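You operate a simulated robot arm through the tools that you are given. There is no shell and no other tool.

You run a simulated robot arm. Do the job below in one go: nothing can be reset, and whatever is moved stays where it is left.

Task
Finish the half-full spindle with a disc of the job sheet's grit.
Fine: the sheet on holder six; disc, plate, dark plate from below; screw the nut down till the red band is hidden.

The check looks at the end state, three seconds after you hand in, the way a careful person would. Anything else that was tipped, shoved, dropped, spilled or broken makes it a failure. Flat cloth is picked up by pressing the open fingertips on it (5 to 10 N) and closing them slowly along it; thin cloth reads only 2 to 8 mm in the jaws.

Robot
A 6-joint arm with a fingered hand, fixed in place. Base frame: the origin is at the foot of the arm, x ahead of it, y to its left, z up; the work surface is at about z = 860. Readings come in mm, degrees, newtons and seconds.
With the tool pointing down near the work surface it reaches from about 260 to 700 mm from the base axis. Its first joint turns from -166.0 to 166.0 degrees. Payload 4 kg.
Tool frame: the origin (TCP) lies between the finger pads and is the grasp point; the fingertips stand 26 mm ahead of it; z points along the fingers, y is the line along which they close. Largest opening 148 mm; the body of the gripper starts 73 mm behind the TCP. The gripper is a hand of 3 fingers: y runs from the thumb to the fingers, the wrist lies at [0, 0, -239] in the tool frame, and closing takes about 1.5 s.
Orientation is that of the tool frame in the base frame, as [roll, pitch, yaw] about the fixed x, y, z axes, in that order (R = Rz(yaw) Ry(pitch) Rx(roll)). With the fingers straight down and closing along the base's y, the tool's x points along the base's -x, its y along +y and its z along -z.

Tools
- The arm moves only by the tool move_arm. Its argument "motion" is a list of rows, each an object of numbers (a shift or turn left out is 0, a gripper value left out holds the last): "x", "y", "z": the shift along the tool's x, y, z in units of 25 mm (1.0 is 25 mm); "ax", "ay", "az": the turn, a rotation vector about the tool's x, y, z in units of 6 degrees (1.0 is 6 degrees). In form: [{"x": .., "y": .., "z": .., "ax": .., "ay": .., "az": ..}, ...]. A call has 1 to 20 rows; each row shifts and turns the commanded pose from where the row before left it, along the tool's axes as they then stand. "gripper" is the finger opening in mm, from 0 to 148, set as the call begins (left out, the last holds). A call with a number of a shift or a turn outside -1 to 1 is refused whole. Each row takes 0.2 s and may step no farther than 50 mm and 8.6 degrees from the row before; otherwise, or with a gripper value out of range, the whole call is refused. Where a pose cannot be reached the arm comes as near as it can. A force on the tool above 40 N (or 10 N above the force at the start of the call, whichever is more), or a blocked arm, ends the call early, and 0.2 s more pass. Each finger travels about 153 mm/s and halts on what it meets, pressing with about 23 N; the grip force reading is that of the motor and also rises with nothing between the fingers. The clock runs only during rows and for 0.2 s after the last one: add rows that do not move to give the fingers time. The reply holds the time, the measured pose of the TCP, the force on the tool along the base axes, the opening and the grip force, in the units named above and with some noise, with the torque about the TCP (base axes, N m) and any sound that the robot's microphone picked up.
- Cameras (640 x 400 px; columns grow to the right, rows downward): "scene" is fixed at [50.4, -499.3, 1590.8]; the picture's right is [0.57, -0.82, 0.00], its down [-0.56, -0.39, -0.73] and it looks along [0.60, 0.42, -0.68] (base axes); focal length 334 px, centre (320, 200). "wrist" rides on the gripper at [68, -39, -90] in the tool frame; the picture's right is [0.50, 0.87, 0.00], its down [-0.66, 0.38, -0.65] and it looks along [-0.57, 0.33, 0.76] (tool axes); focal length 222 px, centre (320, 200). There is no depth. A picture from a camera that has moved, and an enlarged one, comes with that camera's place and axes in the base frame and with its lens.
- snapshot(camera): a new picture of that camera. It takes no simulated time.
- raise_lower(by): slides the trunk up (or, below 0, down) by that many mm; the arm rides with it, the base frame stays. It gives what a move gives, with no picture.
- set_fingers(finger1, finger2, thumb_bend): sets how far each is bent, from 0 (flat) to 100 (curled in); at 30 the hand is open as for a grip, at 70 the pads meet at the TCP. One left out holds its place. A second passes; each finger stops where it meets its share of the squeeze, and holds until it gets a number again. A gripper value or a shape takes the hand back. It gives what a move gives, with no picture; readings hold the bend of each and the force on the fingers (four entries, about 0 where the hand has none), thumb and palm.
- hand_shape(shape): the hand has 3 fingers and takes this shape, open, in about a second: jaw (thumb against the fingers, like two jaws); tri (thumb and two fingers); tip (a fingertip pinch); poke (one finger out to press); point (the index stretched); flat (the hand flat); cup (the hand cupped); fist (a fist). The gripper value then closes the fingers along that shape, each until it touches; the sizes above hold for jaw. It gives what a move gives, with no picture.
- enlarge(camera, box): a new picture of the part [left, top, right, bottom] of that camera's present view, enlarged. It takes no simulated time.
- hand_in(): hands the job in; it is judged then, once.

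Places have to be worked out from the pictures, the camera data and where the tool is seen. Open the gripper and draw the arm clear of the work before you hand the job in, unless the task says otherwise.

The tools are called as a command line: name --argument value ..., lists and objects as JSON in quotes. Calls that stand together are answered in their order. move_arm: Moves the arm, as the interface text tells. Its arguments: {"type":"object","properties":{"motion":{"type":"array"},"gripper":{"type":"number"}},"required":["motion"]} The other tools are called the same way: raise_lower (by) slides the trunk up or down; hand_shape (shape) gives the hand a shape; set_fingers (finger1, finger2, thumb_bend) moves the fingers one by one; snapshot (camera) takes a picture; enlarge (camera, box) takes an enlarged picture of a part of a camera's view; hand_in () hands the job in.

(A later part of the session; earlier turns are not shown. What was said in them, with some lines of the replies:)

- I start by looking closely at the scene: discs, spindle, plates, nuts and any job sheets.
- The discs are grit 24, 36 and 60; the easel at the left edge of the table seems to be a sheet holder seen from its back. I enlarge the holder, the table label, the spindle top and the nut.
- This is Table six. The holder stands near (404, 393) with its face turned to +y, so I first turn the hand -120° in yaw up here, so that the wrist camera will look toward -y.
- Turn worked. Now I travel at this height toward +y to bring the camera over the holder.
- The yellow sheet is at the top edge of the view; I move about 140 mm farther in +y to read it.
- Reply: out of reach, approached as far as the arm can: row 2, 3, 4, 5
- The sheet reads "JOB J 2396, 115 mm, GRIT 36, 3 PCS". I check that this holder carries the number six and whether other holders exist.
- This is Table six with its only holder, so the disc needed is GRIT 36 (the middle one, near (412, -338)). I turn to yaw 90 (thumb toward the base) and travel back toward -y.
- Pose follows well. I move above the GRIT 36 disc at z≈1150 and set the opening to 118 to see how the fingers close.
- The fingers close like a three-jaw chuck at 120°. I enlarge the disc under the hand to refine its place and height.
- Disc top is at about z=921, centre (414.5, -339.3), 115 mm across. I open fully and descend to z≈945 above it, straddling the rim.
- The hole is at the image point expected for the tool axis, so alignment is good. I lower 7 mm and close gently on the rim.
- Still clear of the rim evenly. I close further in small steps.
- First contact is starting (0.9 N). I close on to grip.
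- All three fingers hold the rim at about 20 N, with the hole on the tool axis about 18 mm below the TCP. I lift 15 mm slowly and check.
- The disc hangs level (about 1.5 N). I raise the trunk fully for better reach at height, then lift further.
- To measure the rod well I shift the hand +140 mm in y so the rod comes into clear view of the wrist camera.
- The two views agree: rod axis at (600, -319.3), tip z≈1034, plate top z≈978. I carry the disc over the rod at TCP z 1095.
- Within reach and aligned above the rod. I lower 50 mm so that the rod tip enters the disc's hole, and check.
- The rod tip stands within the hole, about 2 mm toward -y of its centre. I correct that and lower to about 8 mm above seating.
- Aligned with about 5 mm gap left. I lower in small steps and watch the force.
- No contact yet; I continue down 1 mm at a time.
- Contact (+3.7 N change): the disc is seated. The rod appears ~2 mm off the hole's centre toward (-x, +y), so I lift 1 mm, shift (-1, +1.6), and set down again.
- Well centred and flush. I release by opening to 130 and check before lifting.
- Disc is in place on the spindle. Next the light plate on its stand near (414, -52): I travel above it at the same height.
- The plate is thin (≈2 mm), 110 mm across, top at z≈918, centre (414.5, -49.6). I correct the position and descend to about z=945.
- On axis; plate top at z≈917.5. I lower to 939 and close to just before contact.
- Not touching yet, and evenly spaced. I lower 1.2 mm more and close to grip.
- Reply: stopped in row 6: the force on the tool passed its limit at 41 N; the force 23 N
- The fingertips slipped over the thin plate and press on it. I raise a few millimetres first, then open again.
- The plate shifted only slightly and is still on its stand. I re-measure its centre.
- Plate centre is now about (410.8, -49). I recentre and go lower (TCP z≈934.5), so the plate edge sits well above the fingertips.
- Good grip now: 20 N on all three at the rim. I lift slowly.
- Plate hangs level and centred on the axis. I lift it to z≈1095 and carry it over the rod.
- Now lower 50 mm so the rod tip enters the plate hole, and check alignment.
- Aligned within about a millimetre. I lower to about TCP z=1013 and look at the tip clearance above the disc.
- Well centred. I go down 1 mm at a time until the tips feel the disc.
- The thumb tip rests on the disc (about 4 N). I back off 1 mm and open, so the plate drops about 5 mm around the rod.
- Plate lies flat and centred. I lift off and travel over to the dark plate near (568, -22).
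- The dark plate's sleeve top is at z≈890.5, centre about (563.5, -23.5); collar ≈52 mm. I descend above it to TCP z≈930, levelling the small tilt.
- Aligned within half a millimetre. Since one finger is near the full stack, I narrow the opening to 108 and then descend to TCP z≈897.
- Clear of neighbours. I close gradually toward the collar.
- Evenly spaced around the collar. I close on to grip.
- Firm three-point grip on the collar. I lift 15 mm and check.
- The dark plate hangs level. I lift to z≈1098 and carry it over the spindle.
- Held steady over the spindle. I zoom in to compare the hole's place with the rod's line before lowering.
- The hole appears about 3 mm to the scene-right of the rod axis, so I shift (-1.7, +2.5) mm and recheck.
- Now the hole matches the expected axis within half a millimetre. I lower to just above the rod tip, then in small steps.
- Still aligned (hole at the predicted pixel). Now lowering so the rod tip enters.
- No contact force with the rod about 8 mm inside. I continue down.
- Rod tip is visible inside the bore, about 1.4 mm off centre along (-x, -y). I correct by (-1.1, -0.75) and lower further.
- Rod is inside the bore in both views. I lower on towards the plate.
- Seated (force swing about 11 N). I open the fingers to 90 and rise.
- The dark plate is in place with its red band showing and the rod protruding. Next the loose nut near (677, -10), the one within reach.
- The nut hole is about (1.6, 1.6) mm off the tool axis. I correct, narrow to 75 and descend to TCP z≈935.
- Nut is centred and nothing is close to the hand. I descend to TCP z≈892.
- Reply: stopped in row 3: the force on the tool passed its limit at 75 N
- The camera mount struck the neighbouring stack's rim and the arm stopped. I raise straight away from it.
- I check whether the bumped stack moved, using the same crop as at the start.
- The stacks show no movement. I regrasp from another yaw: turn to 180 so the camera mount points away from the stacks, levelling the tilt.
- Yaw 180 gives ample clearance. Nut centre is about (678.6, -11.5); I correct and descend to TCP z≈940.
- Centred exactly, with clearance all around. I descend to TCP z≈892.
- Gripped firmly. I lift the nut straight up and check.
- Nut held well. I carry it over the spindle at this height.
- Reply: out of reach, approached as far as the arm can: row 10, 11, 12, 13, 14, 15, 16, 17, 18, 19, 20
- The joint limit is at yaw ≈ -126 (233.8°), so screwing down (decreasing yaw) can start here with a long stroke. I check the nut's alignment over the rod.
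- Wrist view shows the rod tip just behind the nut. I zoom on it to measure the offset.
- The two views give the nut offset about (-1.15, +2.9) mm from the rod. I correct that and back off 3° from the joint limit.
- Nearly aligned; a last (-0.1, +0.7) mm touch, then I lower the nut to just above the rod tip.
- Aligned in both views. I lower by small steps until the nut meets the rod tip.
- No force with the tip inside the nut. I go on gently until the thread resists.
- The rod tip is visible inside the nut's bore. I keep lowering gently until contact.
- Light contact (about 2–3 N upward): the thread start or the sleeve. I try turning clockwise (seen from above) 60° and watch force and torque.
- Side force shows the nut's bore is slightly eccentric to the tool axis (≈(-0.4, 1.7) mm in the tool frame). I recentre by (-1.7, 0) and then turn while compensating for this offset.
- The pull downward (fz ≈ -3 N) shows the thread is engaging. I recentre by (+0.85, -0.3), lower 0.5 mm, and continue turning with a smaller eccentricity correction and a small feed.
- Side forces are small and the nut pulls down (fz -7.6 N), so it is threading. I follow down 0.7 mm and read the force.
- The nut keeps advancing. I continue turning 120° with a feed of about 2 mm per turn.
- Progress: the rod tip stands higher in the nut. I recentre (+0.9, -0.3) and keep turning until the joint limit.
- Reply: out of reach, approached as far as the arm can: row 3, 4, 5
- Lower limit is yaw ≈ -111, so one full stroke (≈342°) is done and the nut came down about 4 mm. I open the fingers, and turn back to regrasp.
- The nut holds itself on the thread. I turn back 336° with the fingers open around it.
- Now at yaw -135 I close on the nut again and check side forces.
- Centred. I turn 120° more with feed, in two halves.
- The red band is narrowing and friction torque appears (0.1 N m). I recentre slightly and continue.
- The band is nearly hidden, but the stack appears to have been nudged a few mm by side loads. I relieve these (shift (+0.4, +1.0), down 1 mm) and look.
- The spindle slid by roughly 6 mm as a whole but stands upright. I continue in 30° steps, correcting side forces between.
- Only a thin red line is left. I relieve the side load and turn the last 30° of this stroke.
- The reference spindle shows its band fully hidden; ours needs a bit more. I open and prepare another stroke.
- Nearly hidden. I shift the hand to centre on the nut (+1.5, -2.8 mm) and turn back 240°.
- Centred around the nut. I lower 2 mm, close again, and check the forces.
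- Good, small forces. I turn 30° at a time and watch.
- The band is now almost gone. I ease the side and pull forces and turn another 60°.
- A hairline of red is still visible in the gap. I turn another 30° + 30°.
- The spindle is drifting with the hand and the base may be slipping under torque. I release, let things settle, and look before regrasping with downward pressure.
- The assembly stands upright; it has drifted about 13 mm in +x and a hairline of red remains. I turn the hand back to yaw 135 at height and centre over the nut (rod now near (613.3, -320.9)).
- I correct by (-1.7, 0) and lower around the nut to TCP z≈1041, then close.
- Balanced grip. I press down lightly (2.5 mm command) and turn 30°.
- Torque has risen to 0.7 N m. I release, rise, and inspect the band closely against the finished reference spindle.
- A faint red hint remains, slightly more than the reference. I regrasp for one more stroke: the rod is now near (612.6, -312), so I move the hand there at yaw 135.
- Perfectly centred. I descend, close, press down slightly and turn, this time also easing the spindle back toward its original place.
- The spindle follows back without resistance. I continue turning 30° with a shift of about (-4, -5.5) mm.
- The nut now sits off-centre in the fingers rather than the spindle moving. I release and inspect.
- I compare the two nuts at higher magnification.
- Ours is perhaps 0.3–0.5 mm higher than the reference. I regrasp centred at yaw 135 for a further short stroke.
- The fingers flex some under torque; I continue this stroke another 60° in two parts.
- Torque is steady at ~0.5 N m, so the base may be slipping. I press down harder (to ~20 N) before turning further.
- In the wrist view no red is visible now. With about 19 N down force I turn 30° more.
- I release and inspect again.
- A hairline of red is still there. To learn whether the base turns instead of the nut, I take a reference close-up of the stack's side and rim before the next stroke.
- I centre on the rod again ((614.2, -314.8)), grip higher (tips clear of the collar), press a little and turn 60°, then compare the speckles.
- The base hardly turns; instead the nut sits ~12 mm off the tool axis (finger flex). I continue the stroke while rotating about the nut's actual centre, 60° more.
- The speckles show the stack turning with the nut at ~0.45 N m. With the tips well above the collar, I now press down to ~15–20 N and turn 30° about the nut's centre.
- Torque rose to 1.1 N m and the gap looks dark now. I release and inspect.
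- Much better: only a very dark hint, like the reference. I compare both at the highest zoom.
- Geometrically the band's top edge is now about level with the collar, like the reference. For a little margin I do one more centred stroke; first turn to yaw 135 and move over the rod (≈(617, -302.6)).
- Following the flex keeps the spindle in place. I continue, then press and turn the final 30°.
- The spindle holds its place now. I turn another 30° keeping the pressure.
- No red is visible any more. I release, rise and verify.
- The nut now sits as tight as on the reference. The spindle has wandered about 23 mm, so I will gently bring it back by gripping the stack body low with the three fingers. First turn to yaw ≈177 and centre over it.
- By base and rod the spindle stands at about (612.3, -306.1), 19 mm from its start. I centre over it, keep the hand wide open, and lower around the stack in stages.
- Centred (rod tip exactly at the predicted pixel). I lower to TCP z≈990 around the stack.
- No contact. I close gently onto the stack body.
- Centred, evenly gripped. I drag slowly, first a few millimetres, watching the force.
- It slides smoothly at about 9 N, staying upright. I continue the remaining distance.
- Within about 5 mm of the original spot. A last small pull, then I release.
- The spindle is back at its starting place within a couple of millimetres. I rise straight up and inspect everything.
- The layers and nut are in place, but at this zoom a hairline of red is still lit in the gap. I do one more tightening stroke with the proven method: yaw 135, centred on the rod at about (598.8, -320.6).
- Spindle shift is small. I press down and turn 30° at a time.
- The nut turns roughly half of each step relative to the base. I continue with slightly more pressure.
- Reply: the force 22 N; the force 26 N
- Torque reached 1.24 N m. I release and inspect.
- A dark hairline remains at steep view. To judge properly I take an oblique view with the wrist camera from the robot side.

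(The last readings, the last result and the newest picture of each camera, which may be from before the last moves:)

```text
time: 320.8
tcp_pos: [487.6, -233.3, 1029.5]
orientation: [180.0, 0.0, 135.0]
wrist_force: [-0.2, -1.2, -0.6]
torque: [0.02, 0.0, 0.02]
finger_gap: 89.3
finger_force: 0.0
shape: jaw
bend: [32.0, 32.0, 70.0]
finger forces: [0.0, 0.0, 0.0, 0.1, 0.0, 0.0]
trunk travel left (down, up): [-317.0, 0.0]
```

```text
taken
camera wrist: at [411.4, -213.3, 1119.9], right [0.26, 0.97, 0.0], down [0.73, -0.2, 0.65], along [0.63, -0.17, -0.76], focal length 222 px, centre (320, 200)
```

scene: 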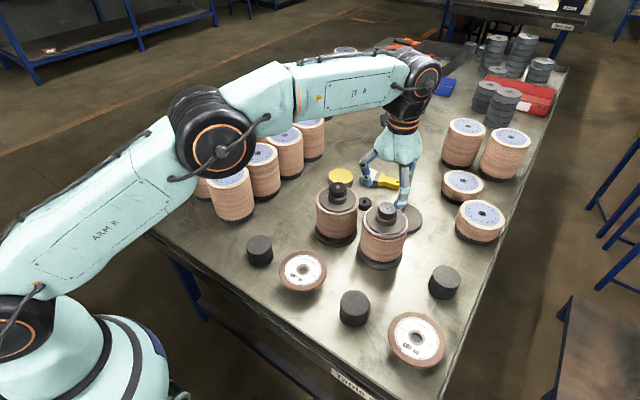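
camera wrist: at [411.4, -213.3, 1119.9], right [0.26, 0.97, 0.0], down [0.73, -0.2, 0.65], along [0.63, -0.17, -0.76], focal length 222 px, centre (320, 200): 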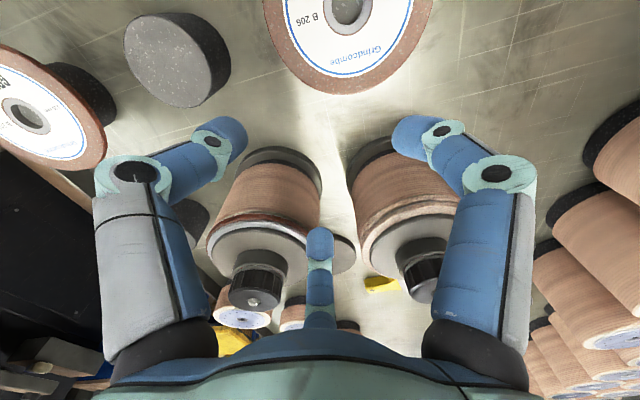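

Both nuts are visible side by side in this view; I enlarge each.

enlarge --camera "wrist" --box '[220, 230, 300, 320]'

enlarge --camera "wrist" --box '[380, 220, 460, 310]'

enlarge --camera "wrist" --box '[225, 245, 285, 285]'

enlarge --camera "wrist" --box '[390, 230, 450, 275]'

```text
4.44 times, centred on (260, 275) of wrist
camera zoom: at [411.4, -213.3, 1119.9], right [0.26, 0.97, 0.0], down [0.73, -0.2, 0.65], along [0.63, -0.17, -0.76], focal length 987 px, centre (587, -133)
```

zoom: 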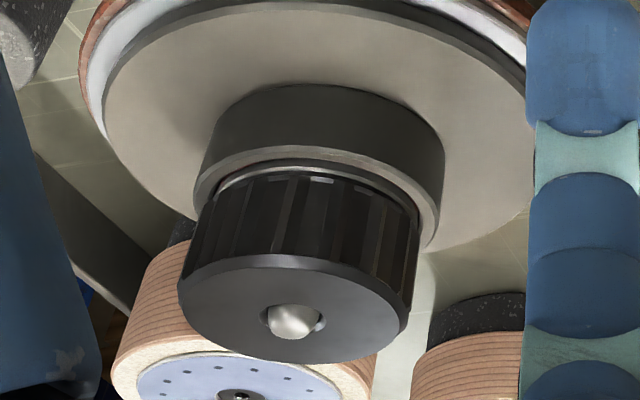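

```text
4.44 times, centred on (420, 265) of wrist
camera zoom: at [411.4, -213.3, 1119.9], right [0.26, 0.97, 0.0], down [0.73, -0.2, 0.65], along [0.63, -0.17, -0.76], focal length 987 px, centre (-124, -89)
```

zoom: 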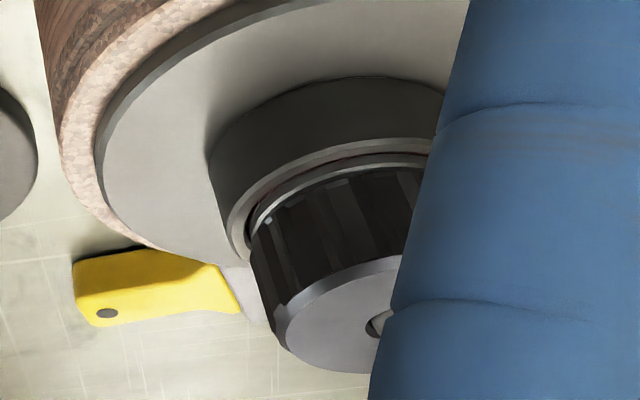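

```text
10.00 times, centred on (255, 265) of wrist
camera zoom: at [411.4, -213.3, 1119.9], right [0.26, 0.97, 0.0], down [0.73, -0.2, 0.65], along [0.63, -0.17, -0.76], focal length 2221 px, centre (970, -450)
```

zoom: 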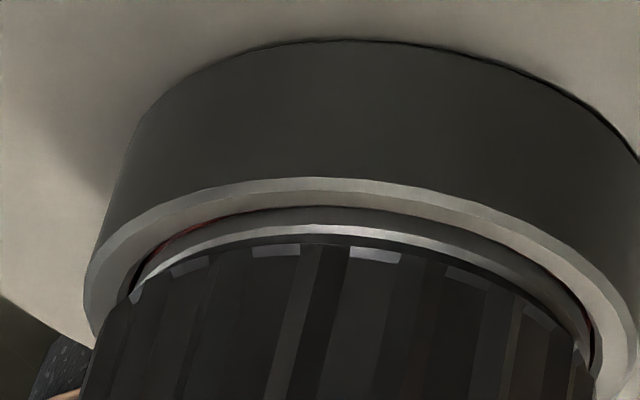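

```text
8.89 times, centred on (420, 252) of wrist
camera zoom: at [411.4, -213.3, 1119.9], right [0.26, 0.97, 0.0], down [0.73, -0.2, 0.65], along [0.63, -0.17, -0.76], focal length 1974 px, centre (-569, -267)
```

zoom: 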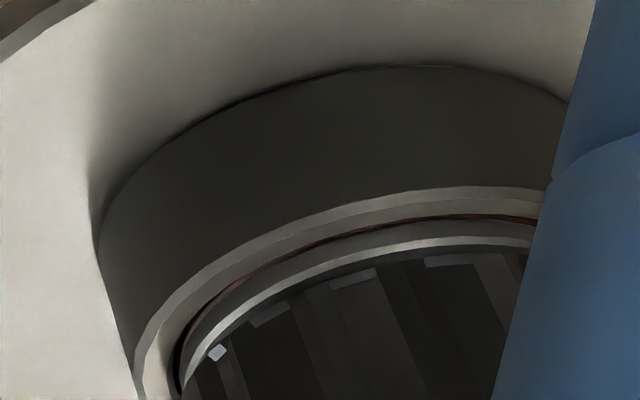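

From this oblique view our band is hidden even better than on the reference spindle. The job is complete; I open the hand and withdraw up and back toward the start pose.

move_arm --motion '[{"z": -0.8}, {"z": -0.8}, {"z": -0.8}, {"z": -0.8}, {"z": -0.8}, {"z": -0.8}, {"z": -0.8}, {"z": -0.8}, {"z": -0.8}, {"z": -0.8}, {"z": -0.8, "x": 0.6, "y": -0.6}, {"z": -0.8, "x": 0.6, "y": -0.6}, {"x": 0.6, "y": -0.6}, {"x": 0.6, "y": -0.6}, {"x": 0.6, "y": -0.6}, {}]' --gripper 148

snapshot --camera "scene"

enlarge --camera "scene" --box '[220, 160, 460, 310]'

snapshot --camera "wrist"

```text
time: 324.2
tcp_pos: [380.3, -234.2, 1268.9]
orientation: [179.9, 0.1, 135.0]
wrist_force: [-0.1, -0.1, 0.4]
torque: [0.0, 0.0, 0.01]
finger_gap: 148.1
finger_force: 0.0
shape: jaw
bend: [30.0, 30.0, 30.0]
finger forces: [0.0, 0.0, 0.0, 0.0, 0.0, 0.0]
trunk travel left (down, up): [-317.0, 0.0]
```

```text
taken
```

scene: 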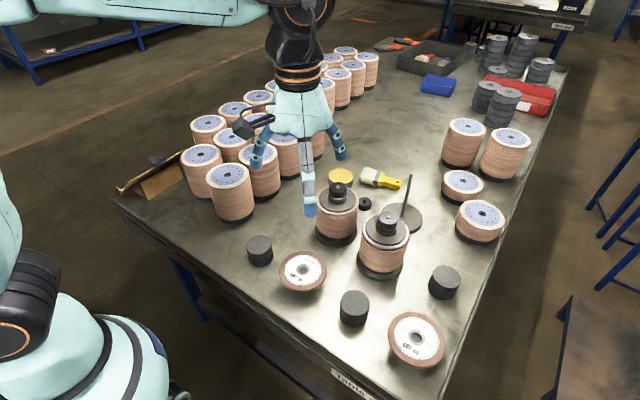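

```text
2.67 times, centred on (340, 235) of scene
camera zoom: at [50.4, -499.3, 1590.8], right [0.57, -0.82, 0.0], down [-0.56, -0.39, -0.73], along [0.6, 0.42, -0.68], focal length 890 px, centre (267, 107)
```

zoom: 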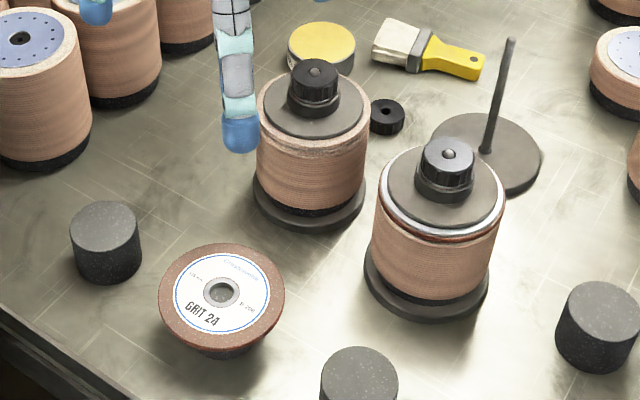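

```text
taken
camera wrist: at [305.0, -213.9, 1359.8], right [0.26, 0.97, 0.0], down [0.73, -0.2, 0.65], along [0.63, -0.17, -0.76], focal length 222 px, centre (320, 200)
```

wrist: 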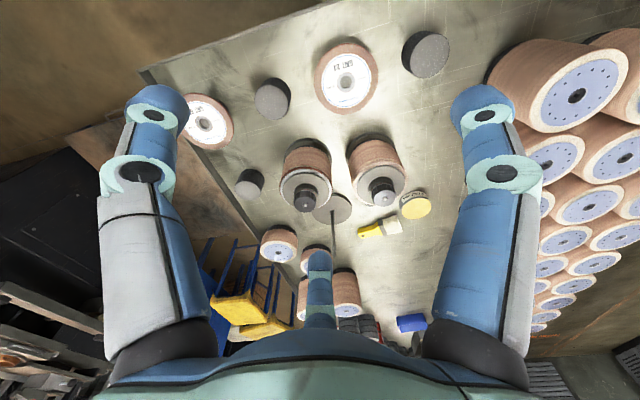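

Everything stands as it should: spindle upright within about a centimetre of its start, stacked disc (GRIT 36), plate, dark plate and nut, hand open and clear. I hand the job in.

hand_in

```text
The job is handed in.
```

The half-full spindle is finished and handed in. From below it now carries a GRIT 36 disc, the light plate, the dark plate and the nut.

- **Grit:** The sheet on the only holder on Table six reads job J 2396, 115 mm, GRIT 36. The holder itself shows no number, so I took it to be holder six.
- **Red band:** It is hidden from the side, apart from slivers at its edges. Looking steeply into the gap, a dark hairline still shows. The finished spindle next to it shows a red line even from the side, so ours is screwed down slightly further.
- **Spindle position:** The spindle slid while I tightened the nut. I dragged it back, and it now stands upright about 1 cm from where it started.
- **Bumped stack:** While reaching for the nut, the camera mount struck the rim of a neighbouring stack and the arm stopped at 75 N. Before-and-after pictures show no visible movement of the stack.
- **Light plate:** At my first attempt to pick it up, the fingers slipped over its edge. It moved only a few millimetres on its stand. I released it about 5 mm above the disc, and it landed flat and centred.

The arm is up and clear of the work with the hand open.
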